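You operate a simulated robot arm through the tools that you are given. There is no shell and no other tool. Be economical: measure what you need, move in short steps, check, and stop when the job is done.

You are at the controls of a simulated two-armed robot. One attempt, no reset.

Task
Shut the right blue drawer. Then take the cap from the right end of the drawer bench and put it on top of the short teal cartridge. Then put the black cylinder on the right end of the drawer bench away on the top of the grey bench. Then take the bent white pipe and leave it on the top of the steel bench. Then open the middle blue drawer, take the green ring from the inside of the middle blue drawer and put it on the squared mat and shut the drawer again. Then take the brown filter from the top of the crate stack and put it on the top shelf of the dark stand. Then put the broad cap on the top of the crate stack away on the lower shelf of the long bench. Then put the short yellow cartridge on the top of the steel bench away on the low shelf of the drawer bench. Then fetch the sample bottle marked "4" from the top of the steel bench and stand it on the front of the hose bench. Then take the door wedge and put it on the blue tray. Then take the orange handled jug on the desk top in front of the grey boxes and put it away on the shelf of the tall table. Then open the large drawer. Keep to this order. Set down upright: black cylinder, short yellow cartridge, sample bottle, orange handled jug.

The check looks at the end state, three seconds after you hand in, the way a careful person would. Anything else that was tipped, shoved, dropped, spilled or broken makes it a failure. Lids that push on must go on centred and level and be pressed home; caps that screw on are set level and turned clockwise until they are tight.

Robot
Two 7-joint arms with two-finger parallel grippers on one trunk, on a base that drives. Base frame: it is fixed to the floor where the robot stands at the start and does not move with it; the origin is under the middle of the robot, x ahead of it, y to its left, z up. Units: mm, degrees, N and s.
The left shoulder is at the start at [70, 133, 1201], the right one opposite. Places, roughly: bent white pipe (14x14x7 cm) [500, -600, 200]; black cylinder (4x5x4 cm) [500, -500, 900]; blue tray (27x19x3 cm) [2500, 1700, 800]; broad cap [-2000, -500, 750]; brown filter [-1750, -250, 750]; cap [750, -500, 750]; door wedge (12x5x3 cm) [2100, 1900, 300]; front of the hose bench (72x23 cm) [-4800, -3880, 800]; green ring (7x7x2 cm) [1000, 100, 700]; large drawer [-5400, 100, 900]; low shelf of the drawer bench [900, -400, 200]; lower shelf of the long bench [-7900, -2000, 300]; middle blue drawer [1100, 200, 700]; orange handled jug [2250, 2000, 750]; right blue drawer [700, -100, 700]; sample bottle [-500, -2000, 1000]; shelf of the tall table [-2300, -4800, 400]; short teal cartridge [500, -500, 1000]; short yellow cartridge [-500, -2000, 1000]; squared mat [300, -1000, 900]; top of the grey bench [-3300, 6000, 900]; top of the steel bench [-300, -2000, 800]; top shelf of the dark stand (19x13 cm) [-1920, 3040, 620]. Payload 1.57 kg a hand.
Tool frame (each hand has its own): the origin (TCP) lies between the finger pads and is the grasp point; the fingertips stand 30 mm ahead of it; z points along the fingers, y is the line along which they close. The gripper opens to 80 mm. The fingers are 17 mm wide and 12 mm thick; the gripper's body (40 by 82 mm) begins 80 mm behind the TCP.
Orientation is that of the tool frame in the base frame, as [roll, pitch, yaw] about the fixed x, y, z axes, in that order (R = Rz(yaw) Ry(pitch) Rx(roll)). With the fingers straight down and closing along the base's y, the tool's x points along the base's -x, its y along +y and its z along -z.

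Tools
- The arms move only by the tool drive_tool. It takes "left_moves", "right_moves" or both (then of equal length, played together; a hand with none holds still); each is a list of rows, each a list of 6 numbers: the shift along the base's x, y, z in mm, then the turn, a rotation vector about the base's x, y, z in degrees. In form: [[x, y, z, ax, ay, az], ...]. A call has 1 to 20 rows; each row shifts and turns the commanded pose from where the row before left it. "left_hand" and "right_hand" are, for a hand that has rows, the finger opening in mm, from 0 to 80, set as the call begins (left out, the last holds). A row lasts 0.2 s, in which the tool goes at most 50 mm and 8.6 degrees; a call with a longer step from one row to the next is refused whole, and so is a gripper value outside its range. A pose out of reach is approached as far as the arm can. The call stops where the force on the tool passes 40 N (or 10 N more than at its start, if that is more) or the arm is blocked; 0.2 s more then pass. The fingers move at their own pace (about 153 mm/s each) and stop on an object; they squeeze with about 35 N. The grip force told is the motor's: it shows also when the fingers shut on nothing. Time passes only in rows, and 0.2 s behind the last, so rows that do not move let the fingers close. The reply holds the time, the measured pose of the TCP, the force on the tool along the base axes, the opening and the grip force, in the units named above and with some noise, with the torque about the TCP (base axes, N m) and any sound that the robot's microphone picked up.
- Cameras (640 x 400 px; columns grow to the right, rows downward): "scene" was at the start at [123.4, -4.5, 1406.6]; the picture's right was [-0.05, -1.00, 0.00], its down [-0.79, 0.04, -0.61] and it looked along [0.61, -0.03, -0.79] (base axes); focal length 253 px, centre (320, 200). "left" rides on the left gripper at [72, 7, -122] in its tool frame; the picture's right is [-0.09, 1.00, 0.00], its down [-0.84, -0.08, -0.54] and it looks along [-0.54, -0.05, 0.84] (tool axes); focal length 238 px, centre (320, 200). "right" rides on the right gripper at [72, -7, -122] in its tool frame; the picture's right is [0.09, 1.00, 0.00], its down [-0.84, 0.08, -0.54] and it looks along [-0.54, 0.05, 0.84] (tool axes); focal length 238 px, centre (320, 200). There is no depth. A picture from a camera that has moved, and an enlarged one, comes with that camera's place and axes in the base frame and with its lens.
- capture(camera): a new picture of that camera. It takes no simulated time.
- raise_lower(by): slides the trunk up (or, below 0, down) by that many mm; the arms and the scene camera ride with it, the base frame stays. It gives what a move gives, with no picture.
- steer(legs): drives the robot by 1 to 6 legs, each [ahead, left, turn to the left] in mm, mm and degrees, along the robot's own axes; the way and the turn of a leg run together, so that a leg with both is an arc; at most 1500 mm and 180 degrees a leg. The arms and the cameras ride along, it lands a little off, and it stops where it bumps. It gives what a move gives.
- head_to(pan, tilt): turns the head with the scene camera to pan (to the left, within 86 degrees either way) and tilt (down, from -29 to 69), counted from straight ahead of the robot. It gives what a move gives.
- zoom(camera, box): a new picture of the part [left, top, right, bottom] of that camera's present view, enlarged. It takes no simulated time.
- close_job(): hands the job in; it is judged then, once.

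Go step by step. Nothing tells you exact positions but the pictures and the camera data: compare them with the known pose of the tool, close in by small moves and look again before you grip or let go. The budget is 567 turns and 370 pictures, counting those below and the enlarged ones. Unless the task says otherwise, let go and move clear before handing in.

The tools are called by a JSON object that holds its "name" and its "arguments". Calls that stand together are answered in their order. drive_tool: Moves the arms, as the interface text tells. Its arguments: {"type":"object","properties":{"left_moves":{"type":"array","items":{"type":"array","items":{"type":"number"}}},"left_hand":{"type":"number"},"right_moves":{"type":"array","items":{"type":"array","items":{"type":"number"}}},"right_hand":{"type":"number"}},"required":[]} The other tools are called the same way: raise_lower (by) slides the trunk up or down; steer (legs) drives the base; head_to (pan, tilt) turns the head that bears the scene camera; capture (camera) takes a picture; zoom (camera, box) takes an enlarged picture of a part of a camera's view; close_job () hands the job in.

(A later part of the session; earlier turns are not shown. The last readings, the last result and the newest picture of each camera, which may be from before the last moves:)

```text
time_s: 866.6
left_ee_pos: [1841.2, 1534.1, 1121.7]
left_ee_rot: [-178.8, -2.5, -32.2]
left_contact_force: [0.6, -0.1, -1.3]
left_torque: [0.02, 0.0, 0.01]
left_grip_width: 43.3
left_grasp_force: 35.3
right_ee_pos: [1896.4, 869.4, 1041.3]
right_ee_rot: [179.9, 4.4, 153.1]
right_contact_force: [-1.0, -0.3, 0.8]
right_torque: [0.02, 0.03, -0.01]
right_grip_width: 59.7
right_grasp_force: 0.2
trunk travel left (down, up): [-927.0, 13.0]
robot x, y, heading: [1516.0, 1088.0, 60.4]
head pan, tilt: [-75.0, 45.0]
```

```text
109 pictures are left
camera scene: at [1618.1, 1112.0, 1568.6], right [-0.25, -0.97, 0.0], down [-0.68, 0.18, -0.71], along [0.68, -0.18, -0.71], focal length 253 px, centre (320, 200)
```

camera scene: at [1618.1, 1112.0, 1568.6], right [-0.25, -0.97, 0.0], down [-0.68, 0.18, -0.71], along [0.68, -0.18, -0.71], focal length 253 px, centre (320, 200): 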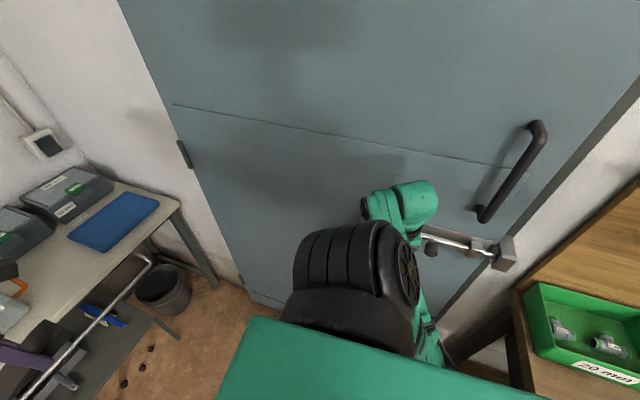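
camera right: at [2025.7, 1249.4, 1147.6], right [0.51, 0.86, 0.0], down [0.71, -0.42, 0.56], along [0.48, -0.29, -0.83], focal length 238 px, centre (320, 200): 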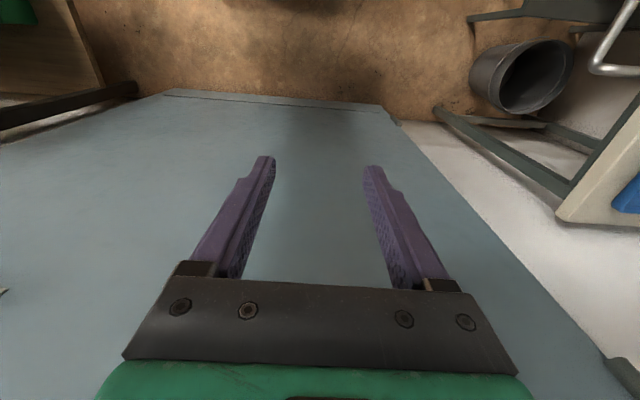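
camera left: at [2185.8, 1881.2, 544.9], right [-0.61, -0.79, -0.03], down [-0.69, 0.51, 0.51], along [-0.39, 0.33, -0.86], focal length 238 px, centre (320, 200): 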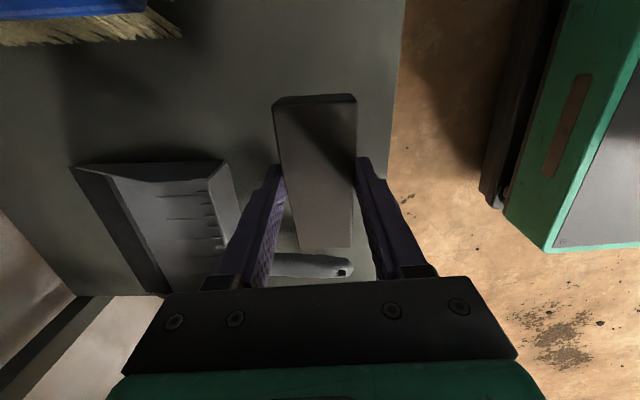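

{"name": "drive_tool", "arguments": {"right_moves": [[-28, -18, 0, 0, 0, 0], [-28, -18, 0, 0, 0, 0], [-28, -18, 0, 0, 0, 0], [-28, -18, 0, 0, 0, 0]], "left_moves": [[17, -17, 0, 0, 0, 0], [17, -17, 0, 0, 0, 0], [17, -17, 0, 0, 0, 0], [0, 0, 0, 0, 0, 0]]}}

{"name": "steer", "arguments": {"legs": [[0, 0, -25]]}}

```text
time_s: 867.8
left_ee_pos: [1877.6, 1490.6, 1122.7]
left_ee_rot: [-178.7, -2.5, -32.1]
left_contact_force: [0.5, -0.7, -1.7]
left_torque: [0.01, 0.0, 0.02]
left_grip_width: 43.4
left_grasp_force: 35.2
left hand out of reach, approached as far as the arm can: row 3
right_ee_pos: [1817.1, 770.0, 1048.2]
right_ee_rot: [-179.2, 8.1, 153.6]
right_contact_force: [-1.3, -0.5, 1.0]
right_torque: [0.02, 0.0, 0.0]
right_grip_width: 60.1
right_grasp_force: 0.0
right hand out of reach, approached as far as the arm can: row 2, 3
trunk travel left (down, up): [-927.0, 13.0]
robot x, y, heading: [1514.2, 1088.5, 60.3]
head pan, tilt: [-75.0, 45.0]
stopped in row 4 (right hand): the arm was blocked; the commanded pose is now the measured one
```

```text
time_s: 869.5
left_ee_pos: [2012.2, 1300.8, 1123.2]
left_ee_rot: [-178.8, -2.5, -57.0]
left_contact_force: [-1.1, -0.1, -1.3]
left_torque: [0.06, 0.0, 0.0]
left_grip_width: 43.3
left_grasp_force: 35.4
right_ee_pos: [1652.6, 674.7, 1048.3]
right_ee_rot: [-179.1, 8.2, 128.7]
right_contact_force: [0.4, 0.2, -1.0]
right_torque: [0.05, 0.02, 0.0]
right_grip_width: 60.1
right_grasp_force: 0.0
trunk travel left (down, up): [-927.0, 13.0]
robot x, y, heading: [1515.4, 1092.7, 35.4]
head pan, tilt: [-75.0, 45.0]
```

{"name": "steer", "arguments": {"legs": [[400, 80, 0], [200, 0, 0]]}}

{"name": "head_to", "arguments": {"pan": 0, "tilt": 45}}

{"name": "capture", "arguments": {"camera": "scene"}}

{"name": "capture", "arguments": {"camera": "left"}}

```text
time_s: 873.2
left_ee_pos: [2451.8, 1708.9, 1125.5]
left_ee_rot: [-178.5, -2.5, -57.2]
left_contact_force: [-1.1, -0.3, -0.5]
left_torque: [0.0, -0.03, 0.0]
left_grip_width: 43.4
left_grasp_force: 34.8
right_ee_pos: [2089.7, 1085.5, 1046.8]
right_ee_rot: [-179.4, 8.2, 128.4]
right_contact_force: [-0.8, 0.1, 0.8]
right_torque: [-0.02, -0.01, 0.01]
right_grip_width: 59.9
right_grasp_force: 0.0
trunk travel left (down, up): [-927.0, 13.0]
robot x, y, heading: [1955.3, 1503.3, 35.1]
head pan, tilt: [-75.0, 45.0]
```

```text
time_s: 874.6
left_ee_pos: [2455.0, 1713.5, 1124.7]
left_ee_rot: [-178.7, -2.4, -57.1]
left_contact_force: [0.5, 0.1, -1.3]
left_torque: [-0.01, 0.02, -0.02]
left_grip_width: 43.3
left_grasp_force: 35.0
right_ee_pos: [2092.7, 1086.7, 1048.4]
right_ee_rot: [-179.1, 8.2, 128.5]
right_contact_force: [0.7, 0.0, 0.3]
right_torque: [0.0, -0.01, -0.02]
right_grip_width: 60.0
right_grasp_force: 0.1
trunk travel left (down, up): [-927.0, 13.0]
robot x, y, heading: [1959.3, 1502.5, 35.1]
head pan, tilt: [0.0, 45.0]
```

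```text
108 pictures are left
camera scene: at [2064.0, 1579.1, 1568.6], right [0.58, -0.82, 0.0], down [-0.58, -0.41, -0.71], along [0.58, 0.41, -0.71], focal length 253 px, centre (320, 200)
```

scene: 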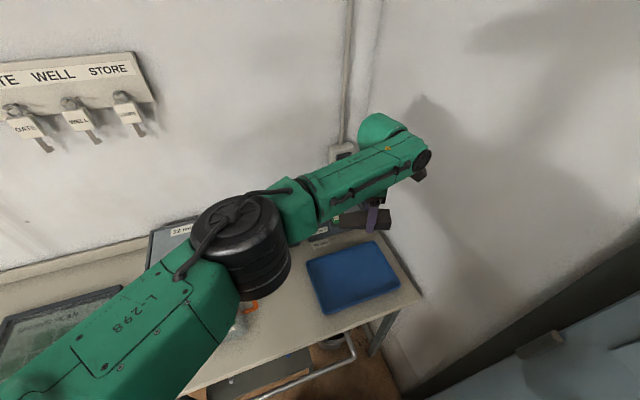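

```text
107 pictures are left
camera left: at [2483.6, 1652.3, 1246.3], right [-0.89, -0.46, -0.03], down [-0.41, 0.76, 0.51], along [-0.21, 0.46, -0.86], focal length 238 px, centre (320, 200)
```

left: 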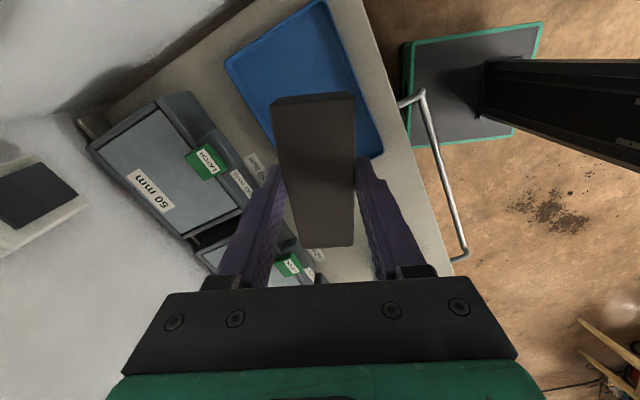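

The elbow would come down on the jug from here. I'll back up and stretch the left arm with the tool tilted forward so the elbow stays in front of the desk.

{"name": "steer", "arguments": {"legs": [[-110, 0, 0]]}}

{"name": "drive_tool", "arguments": {"left_moves": [[21, 30, 0, 3.8, -5.5, 0], [21, 30, 0, 3.8, -5.5, 0], [21, 30, 0, 3.8, -5.5, 0], [0, 0, 0, 0, 0, 0]]}}

{"name": "capture", "arguments": {"camera": "scene"}}

```text
time_s: 875.8
left_ee_pos: [2369.7, 1650.6, 1121.8]
left_ee_rot: [-179.0, -2.4, -57.4]
left_contact_force: [0.6, -0.3, -1.2]
left_torque: [0.02, -0.01, 0.02]
left_grip_width: 43.4
left_grasp_force: 35.0
right_ee_pos: [2004.3, 1025.5, 1048.3]
right_ee_rot: [-179.0, 8.2, 128.4]
right_contact_force: [0.3, 0.2, 0.1]
right_torque: [-0.02, 0.02, -0.02]
right_grip_width: 60.2
right_grasp_force: 0.0
trunk travel left (down, up): [-927.0, 13.0]
robot x, y, heading: [1866.0, 1443.8, 35.0]
head pan, tilt: [0.0, 45.0]
```

```text
time_s: 876.8
left_ee_pos: [2414.7, 1716.6, 1125.2]
left_ee_rot: [-162.9, -1.8, -58.0]
left_contact_force: [-0.6, 0.2, -1.9]
left_torque: [0.01, 0.05, -0.03]
left_grip_width: 43.4
left_grasp_force: 35.3
left hand out of reach, approached as far as the arm can: row 3
right_ee_pos: [2003.0, 1023.3, 1048.8]
right_ee_rot: [-179.2, 8.2, 128.2]
right_contact_force: [-0.7, -0.3, -0.2]
right_torque: [-0.01, 0.01, -0.01]
right_grip_width: 60.1
right_grasp_force: 0.2
trunk travel left (down, up): [-927.0, 13.0]
robot x, y, heading: [1871.9, 1440.7, 34.9]
head pan, tilt: [0.0, 45.0]
```

```text
106 pictures are left
camera scene: at [1974.3, 1515.0, 1568.7], right [0.57, -0.82, 0.0], down [-0.58, -0.41, -0.71], along [0.58, 0.41, -0.71], focal length 253 px, centre (320, 200)
```

scene: 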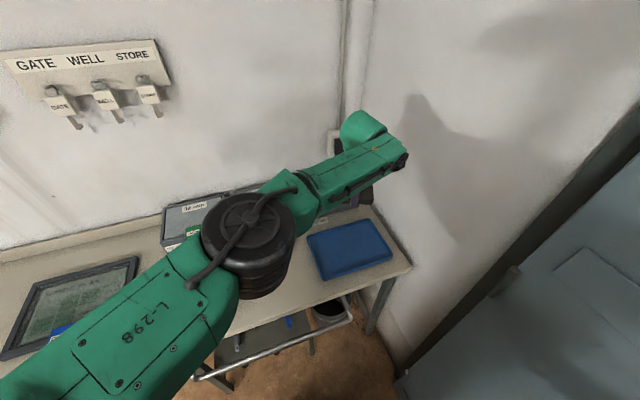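

{"name": "steer", "arguments": {"legs": [[60, -30, 0]]}}

{"name": "raise_lower", "arguments": {"by": -200}}

{"name": "capture", "arguments": {"camera": "left"}}

{"name": "capture", "arguments": {"camera": "scene"}}

```text
time_s: 877.8
left_ee_pos: [2471.6, 1724.6, 1129.0]
left_ee_rot: [-162.6, -2.0, -58.1]
left_contact_force: [-0.7, -0.5, -1.7]
left_torque: [0.01, -0.01, 0.0]
left_grip_width: 43.1
left_grasp_force: 34.8
right_ee_pos: [2060.1, 1030.9, 1048.3]
right_ee_rot: [-179.5, 8.5, 128.1]
right_contact_force: [-0.8, -0.5, 0.4]
right_torque: [0.01, -0.05, 0.0]
right_grip_width: 60.0
right_grasp_force: 0.0
trunk travel left (down, up): [-927.0, 13.0]
robot x, y, heading: [1929.8, 1453.4, 34.6]
head pan, tilt: [0.0, 45.0]
```

```text
time_s: 880.0
left_ee_pos: [2478.7, 1724.7, 924.8]
left_ee_rot: [-163.0, -1.8, -58.1]
left_contact_force: [-0.2, 0.3, -0.5]
left_torque: [-0.01, 0.03, -0.01]
left_grip_width: 43.2
left_grasp_force: 35.5
right_ee_pos: [2066.0, 1033.1, 848.4]
right_ee_rot: [-179.2, 8.2, 128.3]
right_contact_force: [-0.6, 0.2, 0.1]
right_torque: [0.01, -0.01, -0.01]
right_grip_width: 60.0
right_grasp_force: 0.0
trunk travel left (down, up): [-727.0, 213.0]
robot x, y, heading: [1931.3, 1449.2, 35.0]
head pan, tilt: [0.0, 45.0]
```

```text
105 pictures are left
camera left: at [2479.6, 1645.5, 1040.3], right [-0.85, -0.43, -0.29], down [-0.52, 0.68, 0.51], along [-0.02, 0.59, -0.81], focal length 238 px, centre (320, 200)
```

left: 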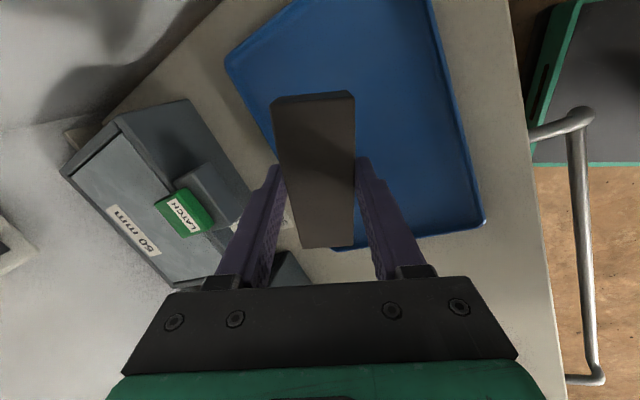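

```text
104 pictures are left
camera scene: at [2039.4, 1524.4, 1368.7], right [0.57, -0.82, 0.0], down [-0.58, -0.4, -0.71], along [0.58, 0.4, -0.71], focal length 253 px, centre (320, 200)
```

scene: 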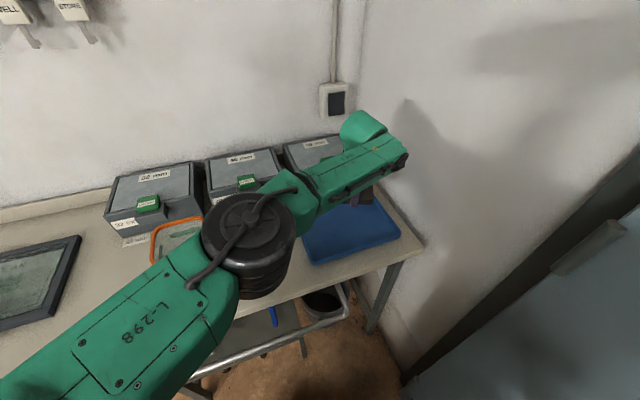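

{"name": "raise_lower", "arguments": {"by": -95}}

{"name": "drive_tool", "arguments": {"left_moves": [[0, 0, -4, 0, 0, 0], [0, 0, -4, 0, 0, 0], [0, 0, -4, 0, 0, 0]]}}

{"name": "capture", "arguments": {"camera": "left"}}

```text
time_s: 881.3
left_ee_pos: [2479.9, 1725.9, 829.9]
left_ee_rot: [-162.9, -1.8, -58.1]
left_contact_force: [0.5, 0.9, -2.0]
left_torque: [-0.01, 0.04, 0.0]
left_grip_width: 43.4
left_grasp_force: 35.3
right_ee_pos: [2065.4, 1032.1, 753.7]
right_ee_rot: [-179.1, 8.1, 128.1]
right_contact_force: [0.4, 0.1, -1.0]
right_torque: [-0.01, 0.0, 0.02]
right_grip_width: 59.9
right_grasp_force: 0.1
trunk travel left (down, up): [-632.0, 308.0]
robot x, y, heading: [1935.0, 1452.5, 35.0]
head pan, tilt: [0.0, 45.0]
```

```text
time_s: 882.2
left_ee_pos: [2480.0, 1725.7, 826.6]
left_ee_rot: [-161.7, -1.9, -58.3]
left_contact_force: [-2.4, -3.4, 19.4]
left_torque: [-0.29, 0.53, 0.04]
left_grip_width: 43.2
left_grasp_force: 34.8
right_ee_pos: [2063.7, 1030.7, 753.8]
right_ee_rot: [-179.4, 8.2, 128.2]
right_contact_force: [0.2, 0.2, -0.1]
right_torque: [-0.02, -0.01, 0.0]
right_grip_width: 60.2
right_grasp_force: 0.0
trunk travel left (down, up): [-632.0, 308.0]
robot x, y, heading: [1934.5, 1447.7, 35.1]
head pan, tilt: [0.0, 45.0]
stopped in row 3 (left hand): the force on the tool passed its limit at 44 N (the readings are from after the stop); the commanded pose is now the measured one
```

```text
103 pictures are left
camera left: at [2477.7, 1644.4, 942.0], right [-0.85, -0.43, -0.32], down [-0.53, 0.67, 0.51], along [-0.01, 0.6, -0.8], focal length 238 px, centre (320, 200)
```

left: 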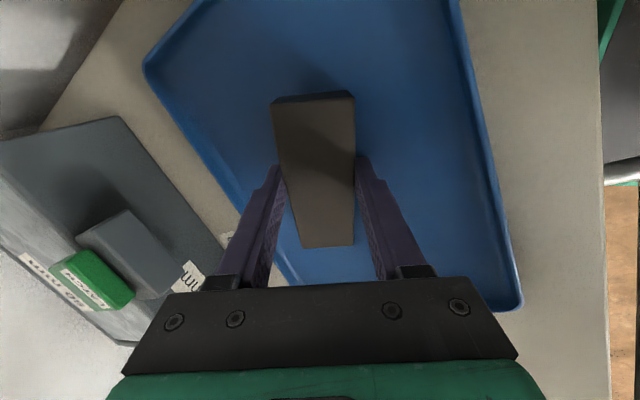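

Wedge is inside the tray and touching. Releasing.

{"name": "drive_tool", "arguments": {"left_hand": 60, "left_moves": [[0, 0, 2, 0, 0, 0], [0, 0, 0, 0, 0, 0], [0, 0, 0, 0, 0, 0], [0, 0, 0, 0, 0, 0]]}}

{"name": "raise_lower", "arguments": {"by": 300}}

{"name": "capture", "arguments": {"camera": "left"}}

```text
time_s: 883.2
left_ee_pos: [2480.7, 1726.0, 828.3]
left_ee_rot: [-161.8, -1.8, -58.2]
left_contact_force: [12.0, 3.3, 30.1]
left_torque: [-0.12, 0.15, 0.01]
left_grip_width: 49.9
left_grasp_force: 0.1
right_ee_pos: [2064.8, 1030.1, 754.1]
right_ee_rot: [-179.3, 8.2, 128.2]
right_contact_force: [0.3, 0.4, -0.2]
right_torque: [-0.04, 0.02, 0.0]
right_grip_width: 60.1
right_grasp_force: 0.0
trunk travel left (down, up): [-632.0, 308.0]
robot x, y, heading: [1935.2, 1448.8, 34.9]
head pan, tilt: [0.0, 45.0]
```

```text
time_s: 886.2
left_ee_pos: [2481.4, 1727.1, 1125.0]
left_ee_rot: [-162.1, -1.9, -58.1]
left_contact_force: [0.5, -0.4, 0.0]
left_torque: [-0.02, 0.01, -0.01]
left_grip_width: 60.0
left_grasp_force: 0.0
right_ee_pos: [2065.9, 1032.2, 1053.1]
right_ee_rot: [-179.3, 8.2, 128.2]
right_contact_force: [-0.2, 0.1, 0.4]
right_torque: [-0.01, -0.02, -0.03]
right_grip_width: 60.0
right_grasp_force: 0.0
trunk travel left (down, up): [-932.0, 8.0]
robot x, y, heading: [1932.4, 1449.0, 35.0]
head pan, tilt: [0.0, 45.0]
```

```text
102 pictures are left
camera left: at [2480.5, 1646.7, 1239.4], right [-0.85, -0.43, -0.31], down [-0.53, 0.68, 0.51], along [-0.01, 0.6, -0.8], focal length 238 px, centre (320, 200)
```

left: 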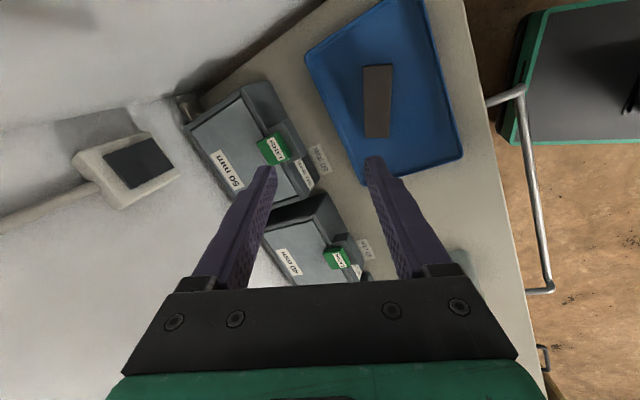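

The wedge lies in the blue tray. Next the jug: its body is too wide, so I'll take it by the handle with a forward-pointing tool. Backing to open space and re-orienting the left hand.

{"name": "steer", "arguments": {"legs": [[-480, 0, 0], [0, 0, 18.5]]}}

{"name": "drive_tool", "arguments": {"left_hand": 60, "left_moves": [[-5, -5, 0, 0, 0, -8.4], [-5, -5, 0, 0, 0, -8.4], [-5, -5, 0, 0, 0, -8.4], [-5, -5, 0, 0, 0, -8.4], [-5, -5, 0, 0, 0, -8.4], [-5, -5, 0, 0, 0, -8.4], [-5, -5, 0, 0, 0, -8.4], [-5, -5, 0, 0, 0, -8.4], [-5, -5, 0, 0, 0, -8.4], [-5, -5, 0, 0, 0, -8.4], [0, 0, 0, 0, 0, -6]]}}

```text
time_s: 890.1
left_ee_pos: [1971.2, 1616.2, 1124.3]
left_ee_rot: [-162.1, -1.8, -39.1]
left_contact_force: [-0.4, -0.2, -1.2]
left_torque: [0.02, 0.01, -0.04]
left_grip_width: 60.1
left_grasp_force: 0.1
right_ee_pos: [1804.7, 823.9, 1053.1]
right_ee_rot: [-179.3, 8.2, 147.2]
right_contact_force: [-0.8, 0.5, 0.1]
right_torque: [-0.02, 0.0, 0.01]
right_grip_width: 60.2
right_grasp_force: 0.0
trunk travel left (down, up): [-932.0, 8.0]
robot x, y, heading: [1548.1, 1176.8, 53.9]
head pan, tilt: [0.0, 45.0]
```

```text
time_s: 892.5
left_ee_pos: [1920.5, 1566.7, 1125.7]
left_ee_rot: [-162.1, -1.9, -129.2]
left_contact_force: [0.0, -0.2, -0.2]
left_torque: [0.0, -0.02, -0.03]
left_grip_width: 60.2
left_grasp_force: 0.0
right_ee_pos: [1805.3, 825.1, 1052.7]
right_ee_rot: [-179.1, 8.3, 147.2]
right_contact_force: [0.7, 0.3, 0.0]
right_torque: [0.0, -0.01, 0.0]
right_grip_width: 60.0
right_grasp_force: 0.1
trunk travel left (down, up): [-932.0, 8.0]
robot x, y, heading: [1543.4, 1175.4, 54.1]
head pan, tilt: [0.0, 45.0]
```

{"name": "drive_tool", "arguments": {"left_moves": [[0, 0, 0, 3.8, 4.7, 0], [0, 0, 0, 3.8, 4.7, 0], [0, 0, 0, 3.8, 4.7, 0], [7, 10, -5, 6.3, -4.6, 0], [7, 10, -5, 6.3, -4.6, 0], [7, 10, -5, 6.3, -4.6, 0], [7, 10, -5, 6.3, -4.6, 0], [7, 10, -5, 6.3, -4.6, 0], [7, 10, -5, 6.3, -4.6, 0], [7, 10, -5, 6.3, -4.6, 0], [7, 10, -5, 6.3, -4.6, 0], [7, 10, -5, 6.3, -4.6, 0]]}}

{"name": "capture", "arguments": {"camera": "scene"}}

```text
time_s: 895.1
left_ee_pos: [1983.6, 1656.0, 1079.7]
left_ee_rot: [173.7, 68.4, -132.6]
left_contact_force: [-0.6, -0.5, -0.6]
left_torque: [-0.01, -0.01, 0.0]
left_grip_width: 60.0
left_grasp_force: 0.1
left hand out of reach, approached as far as the arm can: row 3
right_ee_pos: [1805.3, 825.0, 1052.8]
right_ee_rot: [-179.0, 8.1, 147.2]
right_contact_force: [-0.4, -0.1, 0.1]
right_torque: [-0.03, 0.0, 0.0]
right_grip_width: 60.0
right_grasp_force: 0.1
trunk travel left (down, up): [-932.0, 8.0]
robot x, y, heading: [1543.0, 1177.1, 54.0]
head pan, tilt: [0.0, 45.0]
```

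```text
101 pictures are left
camera scene: at [1619.3, 1281.9, 1573.6], right [0.81, -0.59, 0.0], down [-0.42, -0.57, -0.71], along [0.42, 0.57, -0.71], focal length 253 px, centre (320, 200)
```

scene: 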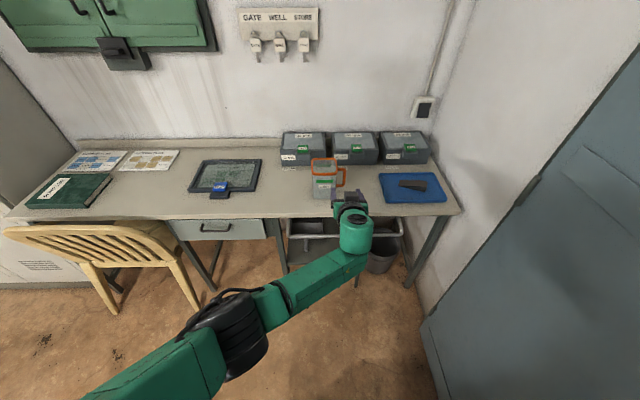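

{"name": "zoom", "arguments": {"camera": "scene", "box": [280, 140, 400, 230]}}

```text
4.44 times, centred on (340, 185) of scene
camera zoom: at [1619.3, 1281.9, 1573.6], right [0.81, -0.59, 0.0], down [-0.42, -0.57, -0.71], along [0.42, 0.57, -0.71], focal length 1124 px, centre (231, 267)
```

zoom: 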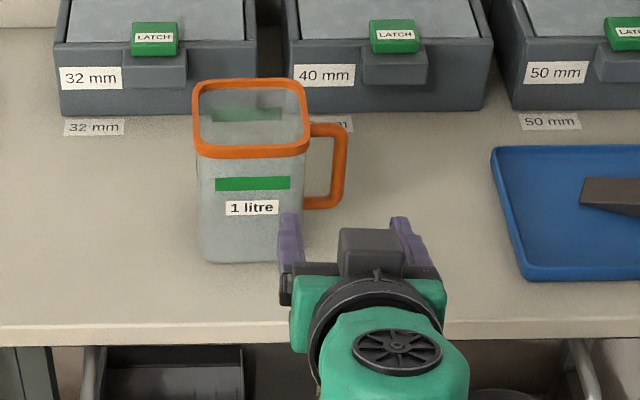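

The jug's handle bar is at about [2194,1892,875]. I'll level the wrist, narrow the fingers and stage just short of it.

{"name": "drive_tool", "arguments": {"left_hand": 25, "left_moves": [[0, 0, 0, -1.4, -1.9, 0.7], [0, 0, 0, 0, 0, 0]]}}

{"name": "raise_lower", "arguments": {"by": -200}}

{"name": "steer", "arguments": {"legs": [[165, 0, 0]]}}

{"name": "zoom", "arguments": {"camera": "scene", "box": [280, 120, 400, 220]}}

{"name": "capture", "arguments": {"camera": "left"}}

```text
time_s: 895.7
left_ee_pos: [1984.1, 1656.3, 1079.5]
left_ee_rot: [-179.8, 68.4, -125.9]
left_contact_force: [0.7, 0.3, 0.3]
left_torque: [0.02, -0.02, 0.0]
left_grip_width: 24.9
left_grasp_force: 0.1
right_ee_pos: [1805.2, 824.8, 1054.5]
right_ee_rot: [-179.1, 8.2, 147.2]
right_contact_force: [0.4, 0.0, -0.3]
right_torque: [-0.03, 0.0, 0.02]
right_grip_width: 60.1
right_grasp_force: 0.1
trunk travel left (down, up): [-932.0, 8.0]
robot x, y, heading: [1541.2, 1179.0, 54.2]
head pan, tilt: [0.0, 45.0]
```

```text
time_s: 897.8
left_ee_pos: [1982.9, 1657.6, 879.6]
left_ee_rot: [-179.9, 68.4, -125.8]
left_contact_force: [0.3, -0.7, -2.1]
left_torque: [0.0, 0.01, 0.0]
left_grip_width: 25.1
left_grasp_force: 0.0
right_ee_pos: [1804.0, 824.6, 853.8]
right_ee_rot: [-179.2, 8.3, 147.2]
right_contact_force: [-0.2, 0.2, -0.5]
right_torque: [-0.04, 0.0, 0.0]
right_grip_width: 60.1
right_grasp_force: 0.1
trunk travel left (down, up): [-732.0, 208.0]
robot x, y, heading: [1542.8, 1173.9, 54.0]
head pan, tilt: [0.0, 45.0]
```

```text
time_s: 899.3
left_ee_pos: [2083.1, 1791.8, 880.0]
left_ee_rot: [-179.9, 68.4, -125.9]
left_contact_force: [0.0, -1.1, 0.0]
left_torque: [-0.02, -0.03, -0.03]
left_grip_width: 24.8
left_grasp_force: 0.1
right_ee_pos: [1903.2, 959.2, 853.5]
right_ee_rot: [-179.3, 8.4, 147.0]
right_contact_force: [-1.3, 0.6, -0.1]
right_torque: [0.02, 0.01, -0.02]
right_grip_width: 59.9
right_grasp_force: 0.2
trunk travel left (down, up): [-732.0, 208.0]
robot x, y, heading: [1638.8, 1311.6, 53.9]
head pan, tilt: [0.0, 45.0]
```

```text
4.00 times, centred on (340, 170) of scene
camera zoom: at [1716.8, 1416.1, 1373.7], right [0.81, -0.59, 0.0], down [-0.42, -0.57, -0.71], along [0.42, 0.57, -0.71], focal length 1012 px, centre (240, 320)
```

zoom: 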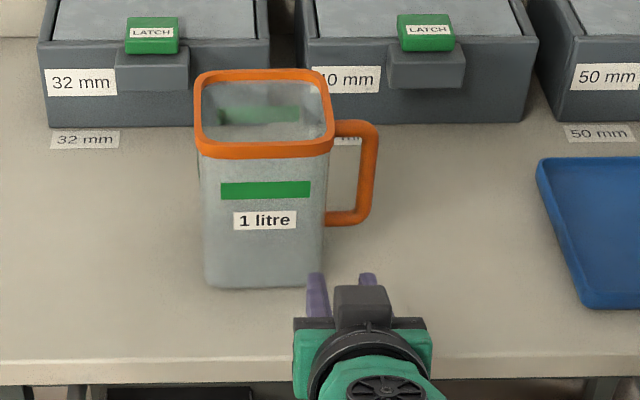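

```text
98 pictures are left
camera left: at [1994.6, 1682.3, 856.3], right [-0.79, 0.61, 0.09], down [-0.05, -0.2, 0.98], along [0.62, 0.76, 0.19], focal length 238 px, centre (320, 200)
```

left: 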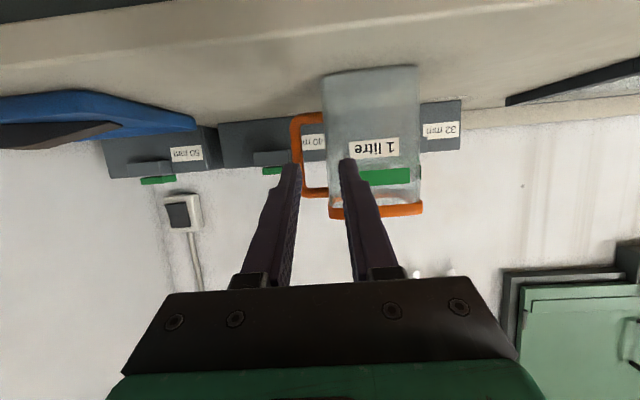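

{"name": "drive_tool", "arguments": {"left_moves": [[12, -9, -6, 0, 0, 0], [12, -9, -6, 0, 0, 0], [0, 0, 0, 0, 0, 0]]}}

{"name": "steer", "arguments": {"legs": [[85, 0, 0]]}}

{"name": "capture", "arguments": {"camera": "left"}}

{"name": "zoom", "arguments": {"camera": "scene", "box": [280, 120, 400, 220]}}

```text
time_s: 900.3
left_ee_pos: [2083.2, 1807.9, 858.1]
left_ee_rot: [173.0, 68.5, -129.8]
left_contact_force: [-0.6, 0.7, 0.0]
left_torque: [0.0, -0.01, -0.02]
left_grip_width: 25.0
left_grasp_force: 0.0
right_ee_pos: [1903.0, 959.5, 852.5]
right_ee_rot: [-179.2, 8.2, 147.3]
right_contact_force: [0.4, 0.4, 0.0]
right_torque: [0.0, 0.01, 0.02]
right_grip_width: 60.2
right_grasp_force: 0.1
trunk travel left (down, up): [-732.0, 208.0]
robot x, y, heading: [1638.5, 1312.0, 54.0]
head pan, tilt: [0.0, 45.0]
stopped in row 3 (left hand): the arm was blocked; the commanded pose is now the measured one
```

```text
time_s: 901.4
left_ee_pos: [2134.2, 1873.9, 856.8]
left_ee_rot: [173.4, 68.3, -129.8]
left_contact_force: [0.4, -0.1, -0.6]
left_torque: [-0.02, 0.01, 0.03]
left_grip_width: 25.3
left_grasp_force: 0.1
right_ee_pos: [1951.5, 1027.2, 853.7]
right_ee_rot: [-179.2, 8.2, 146.9]
right_contact_force: [-0.2, 0.5, -0.6]
right_torque: [-0.01, 0.01, 0.0]
right_grip_width: 59.9
right_grasp_force: 0.1
trunk travel left (down, up): [-732.0, 208.0]
robot x, y, heading: [1691.7, 1379.8, 53.8]
head pan, tilt: [0.0, 45.0]
```

```text
97 pictures are left
camera left: at [2050.6, 1762.5, 833.3], right [-0.81, 0.58, 0.13], down [-0.01, -0.23, 0.97], along [0.59, 0.78, 0.19], focal length 238 px, centre (320, 200)
```

left: 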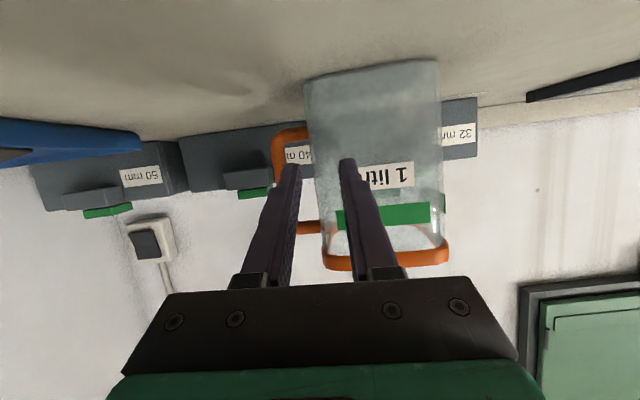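

```text
4.00 times, centred on (340, 170) of scene
camera zoom: at [1767.5, 1485.0, 1373.7], right [0.81, -0.59, 0.0], down [-0.42, -0.57, -0.71], along [0.42, 0.57, -0.71], focal length 1012 px, centre (240, 320)
```

zoom: 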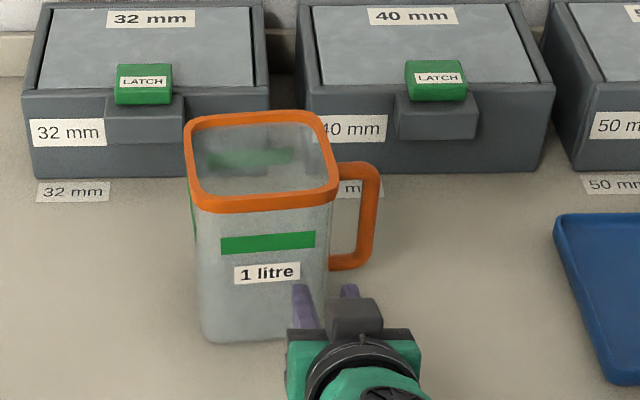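

{"name": "steer", "arguments": {"legs": [[-20, 0, 0], [0, -41, 0]]}}

{"name": "drive_tool", "arguments": {"left_moves": [[0, 0, 3, -1.4, -2, -2.3], [0, 0, 0, 0, 0, 0]]}}

{"name": "zoom", "arguments": {"camera": "scene", "box": [280, 120, 400, 220]}}

{"name": "capture", "arguments": {"camera": "left"}}

```text
time_s: 902.6
left_ee_pos: [2152.5, 1838.1, 856.4]
left_ee_rot: [173.4, 68.2, -129.4]
left_contact_force: [0.4, 0.6, 0.5]
left_torque: [-0.05, -0.01, -0.03]
left_grip_width: 24.8
left_grasp_force: 0.1
right_ee_pos: [1974.2, 989.2, 855.0]
right_ee_rot: [-179.1, 8.2, 147.2]
right_contact_force: [-1.1, -0.3, 0.6]
right_torque: [-0.03, -0.05, -0.02]
right_grip_width: 60.0
right_grasp_force: 0.0
trunk travel left (down, up): [-732.0, 208.0]
robot x, y, heading: [1716.3, 1339.0, 53.7]
head pan, tilt: [0.0, 45.0]
```

```text
time_s: 903.2
left_ee_pos: [2153.2, 1836.0, 857.7]
left_ee_rot: [179.6, 68.5, -125.9]
left_contact_force: [1.0, 0.1, 0.2]
left_torque: [-0.01, 0.0, 0.02]
left_grip_width: 24.9
left_grasp_force: 0.1
right_ee_pos: [1975.0, 986.4, 853.7]
right_ee_rot: [-179.2, 8.2, 147.2]
right_contact_force: [0.6, 0.9, 0.5]
right_torque: [0.01, 0.01, 0.02]
right_grip_width: 60.0
right_grasp_force: 0.0
trunk travel left (down, up): [-732.0, 208.0]
robot x, y, heading: [1711.0, 1340.4, 53.9]
head pan, tilt: [0.0, 45.0]
```

```text
4.00 times, centred on (340, 170) of scene
camera zoom: at [1789.4, 1444.3, 1373.6], right [0.81, -0.59, 0.0], down [-0.42, -0.57, -0.71], along [0.42, 0.57, -0.71], focal length 1012 px, centre (240, 320)
```

zoom: 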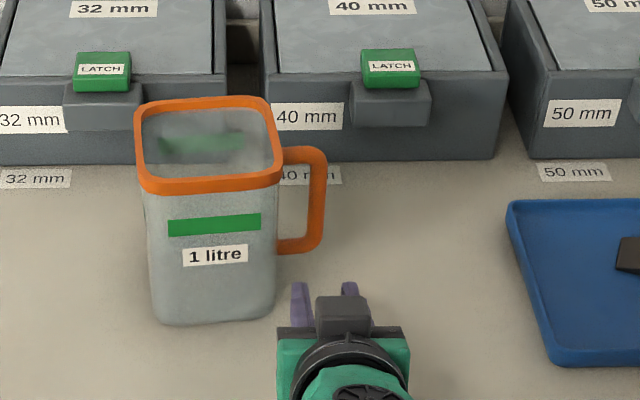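

```text
94 pictures are left
camera left: at [2066.2, 1726.1, 835.2], right [-0.79, 0.61, 0.09], down [-0.05, -0.21, 0.98], along [0.61, 0.77, 0.19], focal length 238 px, centre (320, 200)
```

left: 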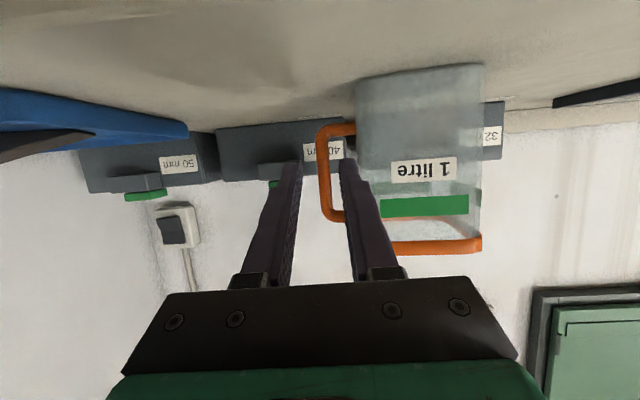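

{"name": "steer", "arguments": {"legs": [[60, 4, 0]]}}

{"name": "capture", "arguments": {"camera": "left"}}

```text
time_s: 904.2
left_ee_pos: [2184.6, 1886.2, 859.5]
left_ee_rot: [179.9, 68.5, -125.8]
left_contact_force: [0.7, 0.0, -0.2]
left_torque: [0.02, 0.03, 0.0]
left_grip_width: 25.0
left_grasp_force: 0.0
right_ee_pos: [2007.6, 1037.9, 853.8]
right_ee_rot: [-179.1, 8.2, 147.2]
right_contact_force: [0.0, -0.1, -0.2]
right_torque: [-0.01, 0.02, 0.0]
right_grip_width: 60.1
right_grasp_force: 0.1
trunk travel left (down, up): [-732.0, 208.0]
robot x, y, heading: [1743.7, 1392.9, 54.0]
head pan, tilt: [0.0, 45.0]
```

```text
93 pictures are left
camera left: at [2097.6, 1777.4, 835.7], right [-0.79, 0.61, 0.09], down [-0.05, -0.21, 0.98], along [0.61, 0.77, 0.19], focal length 238 px, centre (320, 200)
```

left: 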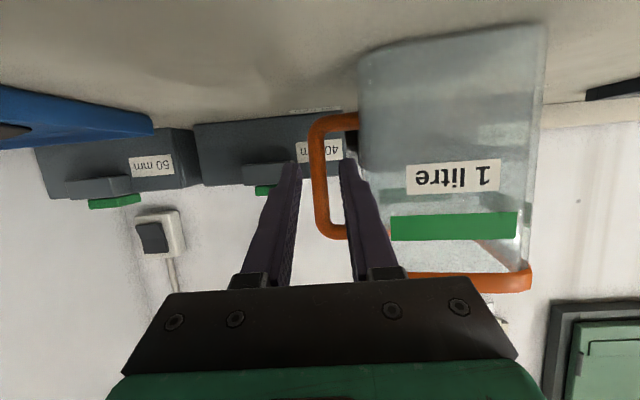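

{"name": "steer", "arguments": {"legs": [[42, 0, 0]]}}

{"name": "capture", "arguments": {"camera": "left"}}

{"name": "zoom", "arguments": {"camera": "scene", "box": [280, 120, 400, 220]}}

```text
time_s: 905.1
left_ee_pos: [2207.8, 1920.0, 860.5]
left_ee_rot: [179.8, 68.6, -125.7]
left_contact_force: [0.4, 0.1, 0.0]
left_torque: [0.01, -0.01, -0.01]
left_grip_width: 25.1
left_grasp_force: 0.0
right_ee_pos: [2031.2, 1071.3, 853.6]
right_ee_rot: [-179.4, 8.2, 147.4]
right_contact_force: [-0.1, -0.2, -0.6]
right_torque: [0.07, -0.01, -0.01]
right_grip_width: 60.0
right_grasp_force: 0.0
trunk travel left (down, up): [-732.0, 208.0]
robot x, y, heading: [1767.1, 1422.8, 54.0]
head pan, tilt: [0.0, 45.0]
```

```text
92 pictures are left
camera left: at [2121.1, 1810.8, 836.5], right [-0.79, 0.61, 0.09], down [-0.05, -0.21, 0.98], along [0.61, 0.77, 0.2], focal length 238 px, centre (320, 200)
```

left: 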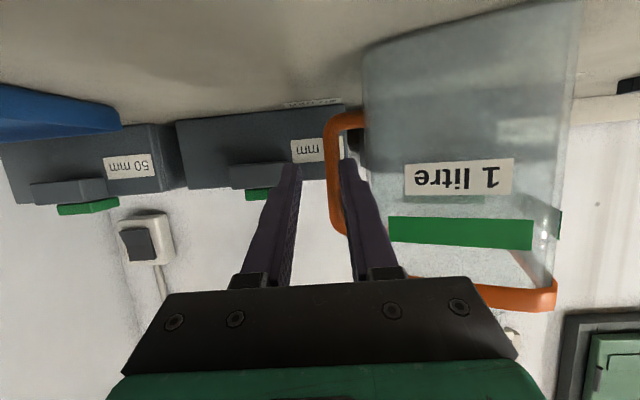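

```text
4.00 times, centred on (340, 170) of scene
camera zoom: at [1843.6, 1527.9, 1374.0], right [0.81, -0.59, 0.0], down [-0.41, -0.57, -0.71], along [0.42, 0.57, -0.71], focal length 1012 px, centre (240, 320)
```

zoom: 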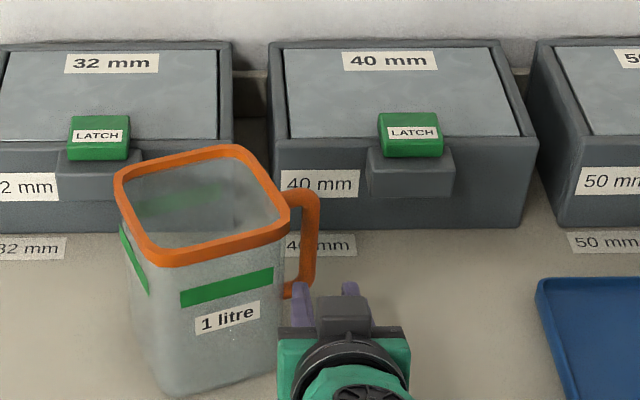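

The finger nudged the handle and turned the jug slightly. I'll back off a little and realign.

{"name": "steer", "arguments": {"legs": [[-45, 0, 0]]}}

{"name": "capture", "arguments": {"camera": "left"}}

{"name": "zoom", "arguments": {"camera": "scene", "box": [280, 120, 400, 220]}}

```text
time_s: 906.0
left_ee_pos: [2183.3, 1885.4, 857.2]
left_ee_rot: [179.8, 68.4, -125.7]
left_contact_force: [-0.5, -0.1, 0.3]
left_torque: [-0.03, -0.02, -0.01]
left_grip_width: 24.9
left_grasp_force: 0.0
right_ee_pos: [2006.1, 1038.3, 853.0]
right_ee_rot: [-179.2, 8.3, 147.3]
right_contact_force: [1.4, -0.9, 0.2]
right_torque: [-0.01, 0.01, 0.01]
right_grip_width: 60.1
right_grasp_force: 0.0
trunk travel left (down, up): [-732.0, 208.0]
robot x, y, heading: [1741.0, 1387.0, 54.1]
head pan, tilt: [0.0, 45.0]
```

```text
90 pictures are left
camera left: at [2096.3, 1776.4, 834.4], right [-0.79, 0.61, 0.09], down [-0.05, -0.21, 0.98], along [0.61, 0.77, 0.19], focal length 238 px, centre (320, 200)
```

left: 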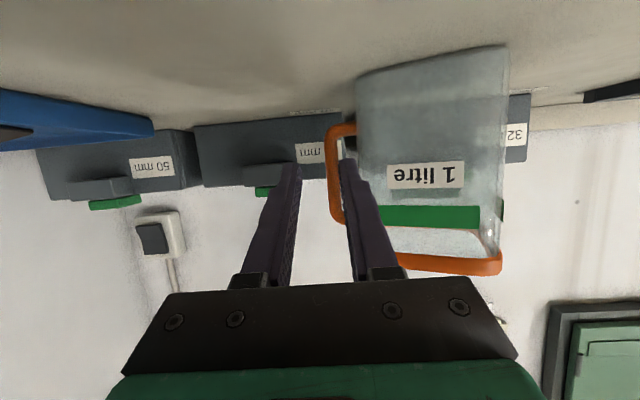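

```text
4.00 times, centred on (340, 170) of scene
camera zoom: at [1819.8, 1495.2, 1373.4], right [0.81, -0.59, 0.0], down [-0.42, -0.57, -0.71], along [0.41, 0.57, -0.71], focal length 1012 px, centre (240, 320)
```

zoom: 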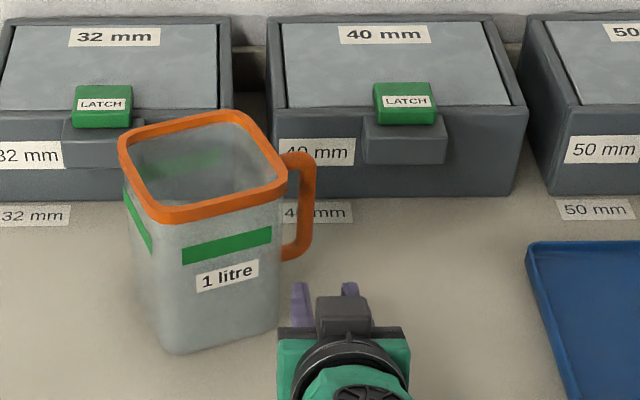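

{"name": "drive_tool", "arguments": {"left_moves": [[0, 0, 0, 0, 0, 7], [0, 0, 0, 0, 0, 7], [0, 0, 0, 0, 0, 0]]}}

{"name": "capture", "arguments": {"camera": "left"}}

```text
time_s: 907.0
left_ee_pos: [2160.2, 1921.2, 859.0]
left_ee_rot: [174.5, 69.5, -120.8]
left_contact_force: [0.1, 0.0, 0.0]
left_torque: [0.01, 0.01, 0.0]
left_grip_width: 25.0
left_grasp_force: 0.0
left hand out of reach, approached as far as the arm can: row 2
right_ee_pos: [2006.6, 1038.0, 854.2]
right_ee_rot: [-179.1, 8.3, 147.3]
right_contact_force: [-0.7, -0.2, -0.1]
right_torque: [0.01, 0.01, 0.01]
right_grip_width: 60.2
right_grasp_force: 0.0
trunk travel left (down, up): [-732.0, 208.0]
robot x, y, heading: [1747.1, 1384.9, 54.0]
head pan, tilt: [0.0, 45.0]
stopped in row 3 (left hand): the arm was blocked; the commanded pose is now the measured one
```

```text
88 pictures are left
camera left: at [2092.7, 1798.5, 832.4], right [-0.88, 0.46, 0.12], down [0.0, -0.24, 0.97], along [0.48, 0.85, 0.21], focal length 238 px, centre (320, 200)
```

left: 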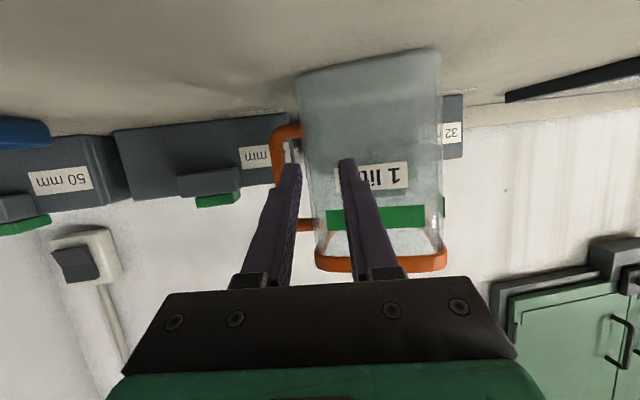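

I'll turn the jug so its handle faces me by gently pushing the left part of its front face with closed fingers, low down.

{"name": "steer", "arguments": {"legs": [[-70, 0, 0], [0, 75, 0]]}}

{"name": "drive_tool", "arguments": {"left_hand": 0, "left_moves": [[0, 0, 0, 0, 0, 0], [0, 0, 0, 0, 0, 0]]}}

{"name": "raise_lower", "arguments": {"by": -30}}

{"name": "steer", "arguments": {"legs": [[95, 0, 0]]}}

{"name": "zoom", "arguments": {"camera": "scene", "box": [270, 100, 410, 220]}}

```text
time_s: 908.7
left_ee_pos: [2057.4, 1907.4, 858.6]
left_ee_rot: [174.4, 69.4, -121.3]
left_contact_force: [0.7, 0.4, 0.4]
left_torque: [-0.01, 0.0, -0.04]
left_grip_width: 24.9
left_grasp_force: 0.1
right_ee_pos: [1902.0, 1026.2, 853.5]
right_ee_rot: [-179.2, 8.2, 147.2]
right_contact_force: [0.6, 0.0, 0.2]
right_torque: [0.0, -0.05, 0.0]
right_grip_width: 59.9
right_grasp_force: 0.0
trunk travel left (down, up): [-732.0, 208.0]
robot x, y, heading: [1642.7, 1374.3, 53.8]
head pan, tilt: [0.0, 45.0]
```

```text
time_s: 909.3
left_ee_pos: [2056.2, 1909.3, 857.6]
left_ee_rot: [174.3, 69.4, -121.3]
left_contact_force: [1.3, -0.3, 0.2]
left_torque: [0.0, 0.04, -0.01]
left_grip_width: 0.0
left_grasp_force: 21.5
right_ee_pos: [1902.3, 1026.1, 854.3]
right_ee_rot: [-179.2, 8.2, 147.2]
right_contact_force: [-1.1, -0.5, -0.1]
right_torque: [0.01, -0.04, -0.01]
right_grip_width: 59.9
right_grasp_force: 0.0
trunk travel left (down, up): [-732.0, 208.0]
robot x, y, heading: [1642.1, 1380.7, 54.1]
head pan, tilt: [0.0, 45.0]
```

```text
time_s: 910.0
left_ee_pos: [2056.6, 1909.0, 826.5]
left_ee_rot: [174.2, 69.5, -121.1]
left_contact_force: [0.4, 0.0, 0.8]
left_torque: [0.02, -0.01, -0.02]
left_grip_width: 0.0
left_grasp_force: 21.5
right_ee_pos: [1902.2, 1026.9, 823.8]
right_ee_rot: [-179.1, 8.4, 147.1]
right_contact_force: [0.4, 1.2, 0.1]
right_torque: [0.01, 0.03, -0.02]
right_grip_width: 60.2
right_grasp_force: 0.0
trunk travel left (down, up): [-702.0, 238.0]
robot x, y, heading: [1638.3, 1380.4, 54.1]
head pan, tilt: [0.0, 45.0]
```

```text
time_s: 911.1
left_ee_pos: [2111.3, 1985.8, 826.9]
left_ee_rot: [174.2, 69.3, -121.2]
left_contact_force: [-0.5, 0.4, -0.6]
left_torque: [0.0, 0.0, 0.03]
left_grip_width: 0.0
left_grasp_force: 21.6
right_ee_pos: [1957.5, 1102.6, 824.7]
right_ee_rot: [-179.1, 8.1, 147.2]
right_contact_force: [-0.5, 0.0, 0.0]
right_torque: [0.0, 0.0, -0.03]
right_grip_width: 59.8
right_grasp_force: 0.0
trunk travel left (down, up): [-702.0, 238.0]
robot x, y, heading: [1693.1, 1452.7, 54.2]
head pan, tilt: [0.0, 45.0]
```

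```text
3.33 times, centred on (340, 160) of scene
camera zoom: at [1771.4, 1559.9, 1343.7], right [0.81, -0.59, 0.0], down [-0.42, -0.57, -0.71], along [0.42, 0.57, -0.71], focal length 843 px, centre (253, 333)
```

zoom: 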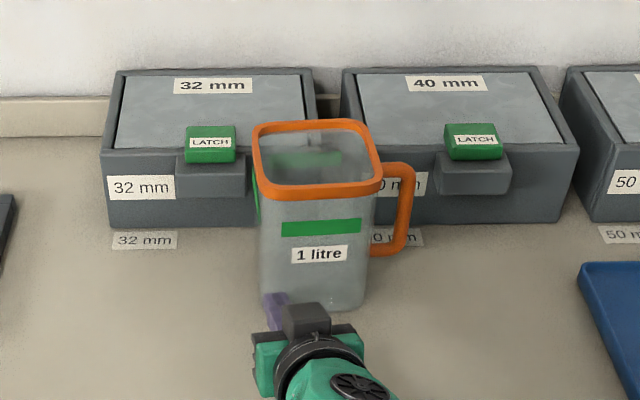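

{"name": "steer", "arguments": {"legs": [[35, 0, 0]]}}

{"name": "zoom", "arguments": {"camera": "scene", "box": [270, 100, 410, 220]}}

```text
time_s: 912.0
left_ee_pos: [2131.5, 2014.8, 827.4]
left_ee_rot: [174.2, 69.4, -121.3]
left_contact_force: [0.1, 0.7, 0.1]
left_torque: [0.0, 0.0, 0.0]
left_grip_width: 0.1
left_grasp_force: 22.3
right_ee_pos: [1977.2, 1129.3, 823.7]
right_ee_rot: [-179.2, 8.3, 147.1]
right_contact_force: [-0.6, 0.0, -0.2]
right_torque: [0.01, -0.01, 0.01]
right_grip_width: 59.9
right_grasp_force: 0.2
trunk travel left (down, up): [-702.0, 238.0]
robot x, y, heading: [1717.2, 1481.9, 53.9]
head pan, tilt: [0.0, 45.0]
```

```text
3.33 times, centred on (340, 160) of scene
camera zoom: at [1791.1, 1586.7, 1343.8], right [0.81, -0.59, 0.0], down [-0.42, -0.57, -0.71], along [0.42, 0.57, -0.71], focal length 843 px, centre (253, 333)
```

zoom: 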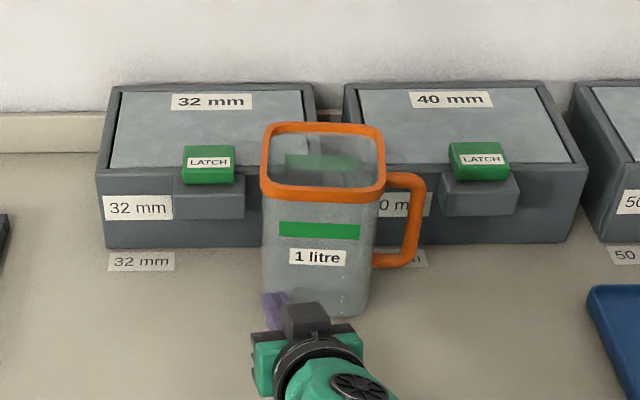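

The jug has slid back by the boxes and the handle gap is too narrow. A rim pinch with a vertical tool is safer; I'll back off and return the left hand to tool-down.

{"name": "steer", "arguments": {"legs": [[-330, 0, 0]]}}

{"name": "raise_lower", "arguments": {"by": 238}}

{"name": "drive_tool", "arguments": {"left_hand": 50, "left_moves": [[-7, -10, 5, -6.3, 4.6, 0], [-7, -10, 5, -6.3, 4.6, 0], [-7, -10, 5, -6.3, 4.6, 0], [-7, -10, 5, -6.3, 4.6, 0], [-7, -10, 5, -6.3, 4.6, 0], [-7, -10, 5, -6.3, 4.6, 0], [-7, -10, 5, -6.3, 4.6, 0], [-7, -10, 5, -6.3, 4.6, 0], [-4, -5, 2, -5.6, 4.1, 0], [0, 0, 0, 0, 0, 8.4], [0, 0, 0, 0, 0, 8.4], [0, 0, 0, 0, 0, 8.4], [0, 0, 0, 0, 0, 8.4], [0, 0, 0, 0, 0, 8.4], [0, 0, 0, 0, 0, 8.4], [0, 0, 0, 0, 0, 8.4], [0, 0, 0, 0, 0, 8.4], [0, 0, 0, 0, 0, 8.4], [0, 0, 0, 0, 0, 8.4]]}}

{"name": "capture", "arguments": {"camera": "scene"}}

```text
time_s: 914.2
left_ee_pos: [1939.4, 1748.6, 827.4]
left_ee_rot: [174.0, 69.5, -121.4]
left_contact_force: [0.4, 0.1, 0.4]
left_torque: [0.0, 0.01, -0.01]
left_grip_width: 0.0
left_grasp_force: 21.1
right_ee_pos: [1781.2, 864.3, 823.9]
right_ee_rot: [-179.1, 8.2, 146.9]
right_contact_force: [0.3, -0.5, -0.5]
right_torque: [-0.01, 0.02, -0.01]
right_grip_width: 60.1
right_grasp_force: 0.0
trunk travel left (down, up): [-702.0, 238.0]
robot x, y, heading: [1521.3, 1221.5, 53.7]
head pan, tilt: [0.0, 45.0]
```

```text
time_s: 916.7
left_ee_pos: [1938.5, 1748.0, 1065.6]
left_ee_rot: [174.1, 69.4, -121.4]
left_contact_force: [-0.1, 0.5, -0.7]
left_torque: [-0.02, -0.03, 0.0]
left_grip_width: 0.0
left_grasp_force: 22.0
right_ee_pos: [1782.3, 864.1, 1060.8]
right_ee_rot: [-179.1, 8.2, 146.9]
right_contact_force: [-0.9, -0.1, 0.2]
right_torque: [-0.01, 0.02, 0.02]
right_grip_width: 60.0
right_grasp_force: 0.0
trunk travel left (down, up): [-940.0, 0.0]
robot x, y, heading: [1521.5, 1216.8, 53.6]
head pan, tilt: [0.0, 45.0]
```

```text
time_s: 920.7
left_ee_pos: [1861.3, 1627.5, 1098.3]
left_ee_rot: [170.2, 4.4, -78.7]
left_contact_force: [-0.8, 0.0, -0.3]
left_torque: [0.0, -0.01, 0.0]
left_grip_width: 49.8
left_grasp_force: 0.1
left hand out of reach, approached as far as the arm can: row 8, 9, 11, 12, 13, 14, 15, 16, 17, 18, 19
right_ee_pos: [1780.9, 863.0, 1061.6]
right_ee_rot: [-179.0, 8.3, 146.9]
right_contact_force: [0.7, 0.0, 0.5]
right_torque: [0.0, 0.02, 0.02]
right_grip_width: 59.9
right_grasp_force: 0.0
trunk travel left (down, up): [-940.0, 0.0]
robot x, y, heading: [1523.3, 1218.0, 53.9]
head pan, tilt: [0.0, 45.0]
```

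```text
85 pictures are left
camera scene: at [1597.9, 1322.2, 1581.5], right [0.81, -0.59, 0.0], down [-0.42, -0.57, -0.71], along [0.42, 0.57, -0.71], focal length 253 px, centre (320, 200)
```

scene: 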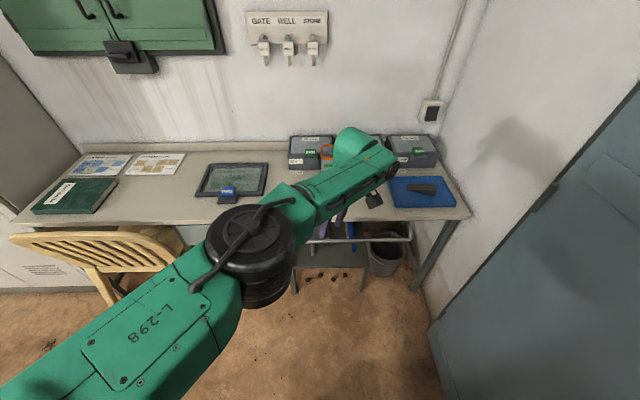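

{"name": "drive_tool", "arguments": {"left_moves": [[0, 0, 0, 0, 0, -8.4], [0, 0, 0, 0, 0, -8.4], [0, 0, 0, 0, 0, -8.4], [0, 0, 0, 0, 0, -8.4], [0, 0, 0, 0, 0, -8.4], [0, 0, 0, 0, 0, -8.4], [0, 0, 0, 0, 0, -8.4], [0, 0, 0, 0, 0, -8.4], [0, 0, 0, 0, 0, -8.4], [0, 0, 0, 0, 0, -8.4], [0, 0, 0, 0, 0, -4], [0, 0, 0, 0, 0, 0]]}}

```text
time_s: 923.3
left_ee_pos: [1862.1, 1627.6, 1099.7]
left_ee_rot: [170.2, 4.4, -166.9]
left_contact_force: [0.1, 0.7, -0.1]
left_torque: [0.0, 0.01, -0.01]
left_grip_width: 50.1
left_grasp_force: 0.0
right_ee_pos: [1782.3, 863.6, 1060.9]
right_ee_rot: [-179.1, 8.3, 146.9]
right_contact_force: [0.1, -0.3, -0.6]
right_torque: [0.02, -0.02, 0.02]
right_grip_width: 60.0
right_grasp_force: 0.0
trunk travel left (down, up): [-940.0, 0.0]
robot x, y, heading: [1520.8, 1216.5, 53.4]
head pan, tilt: [0.0, 45.0]
```

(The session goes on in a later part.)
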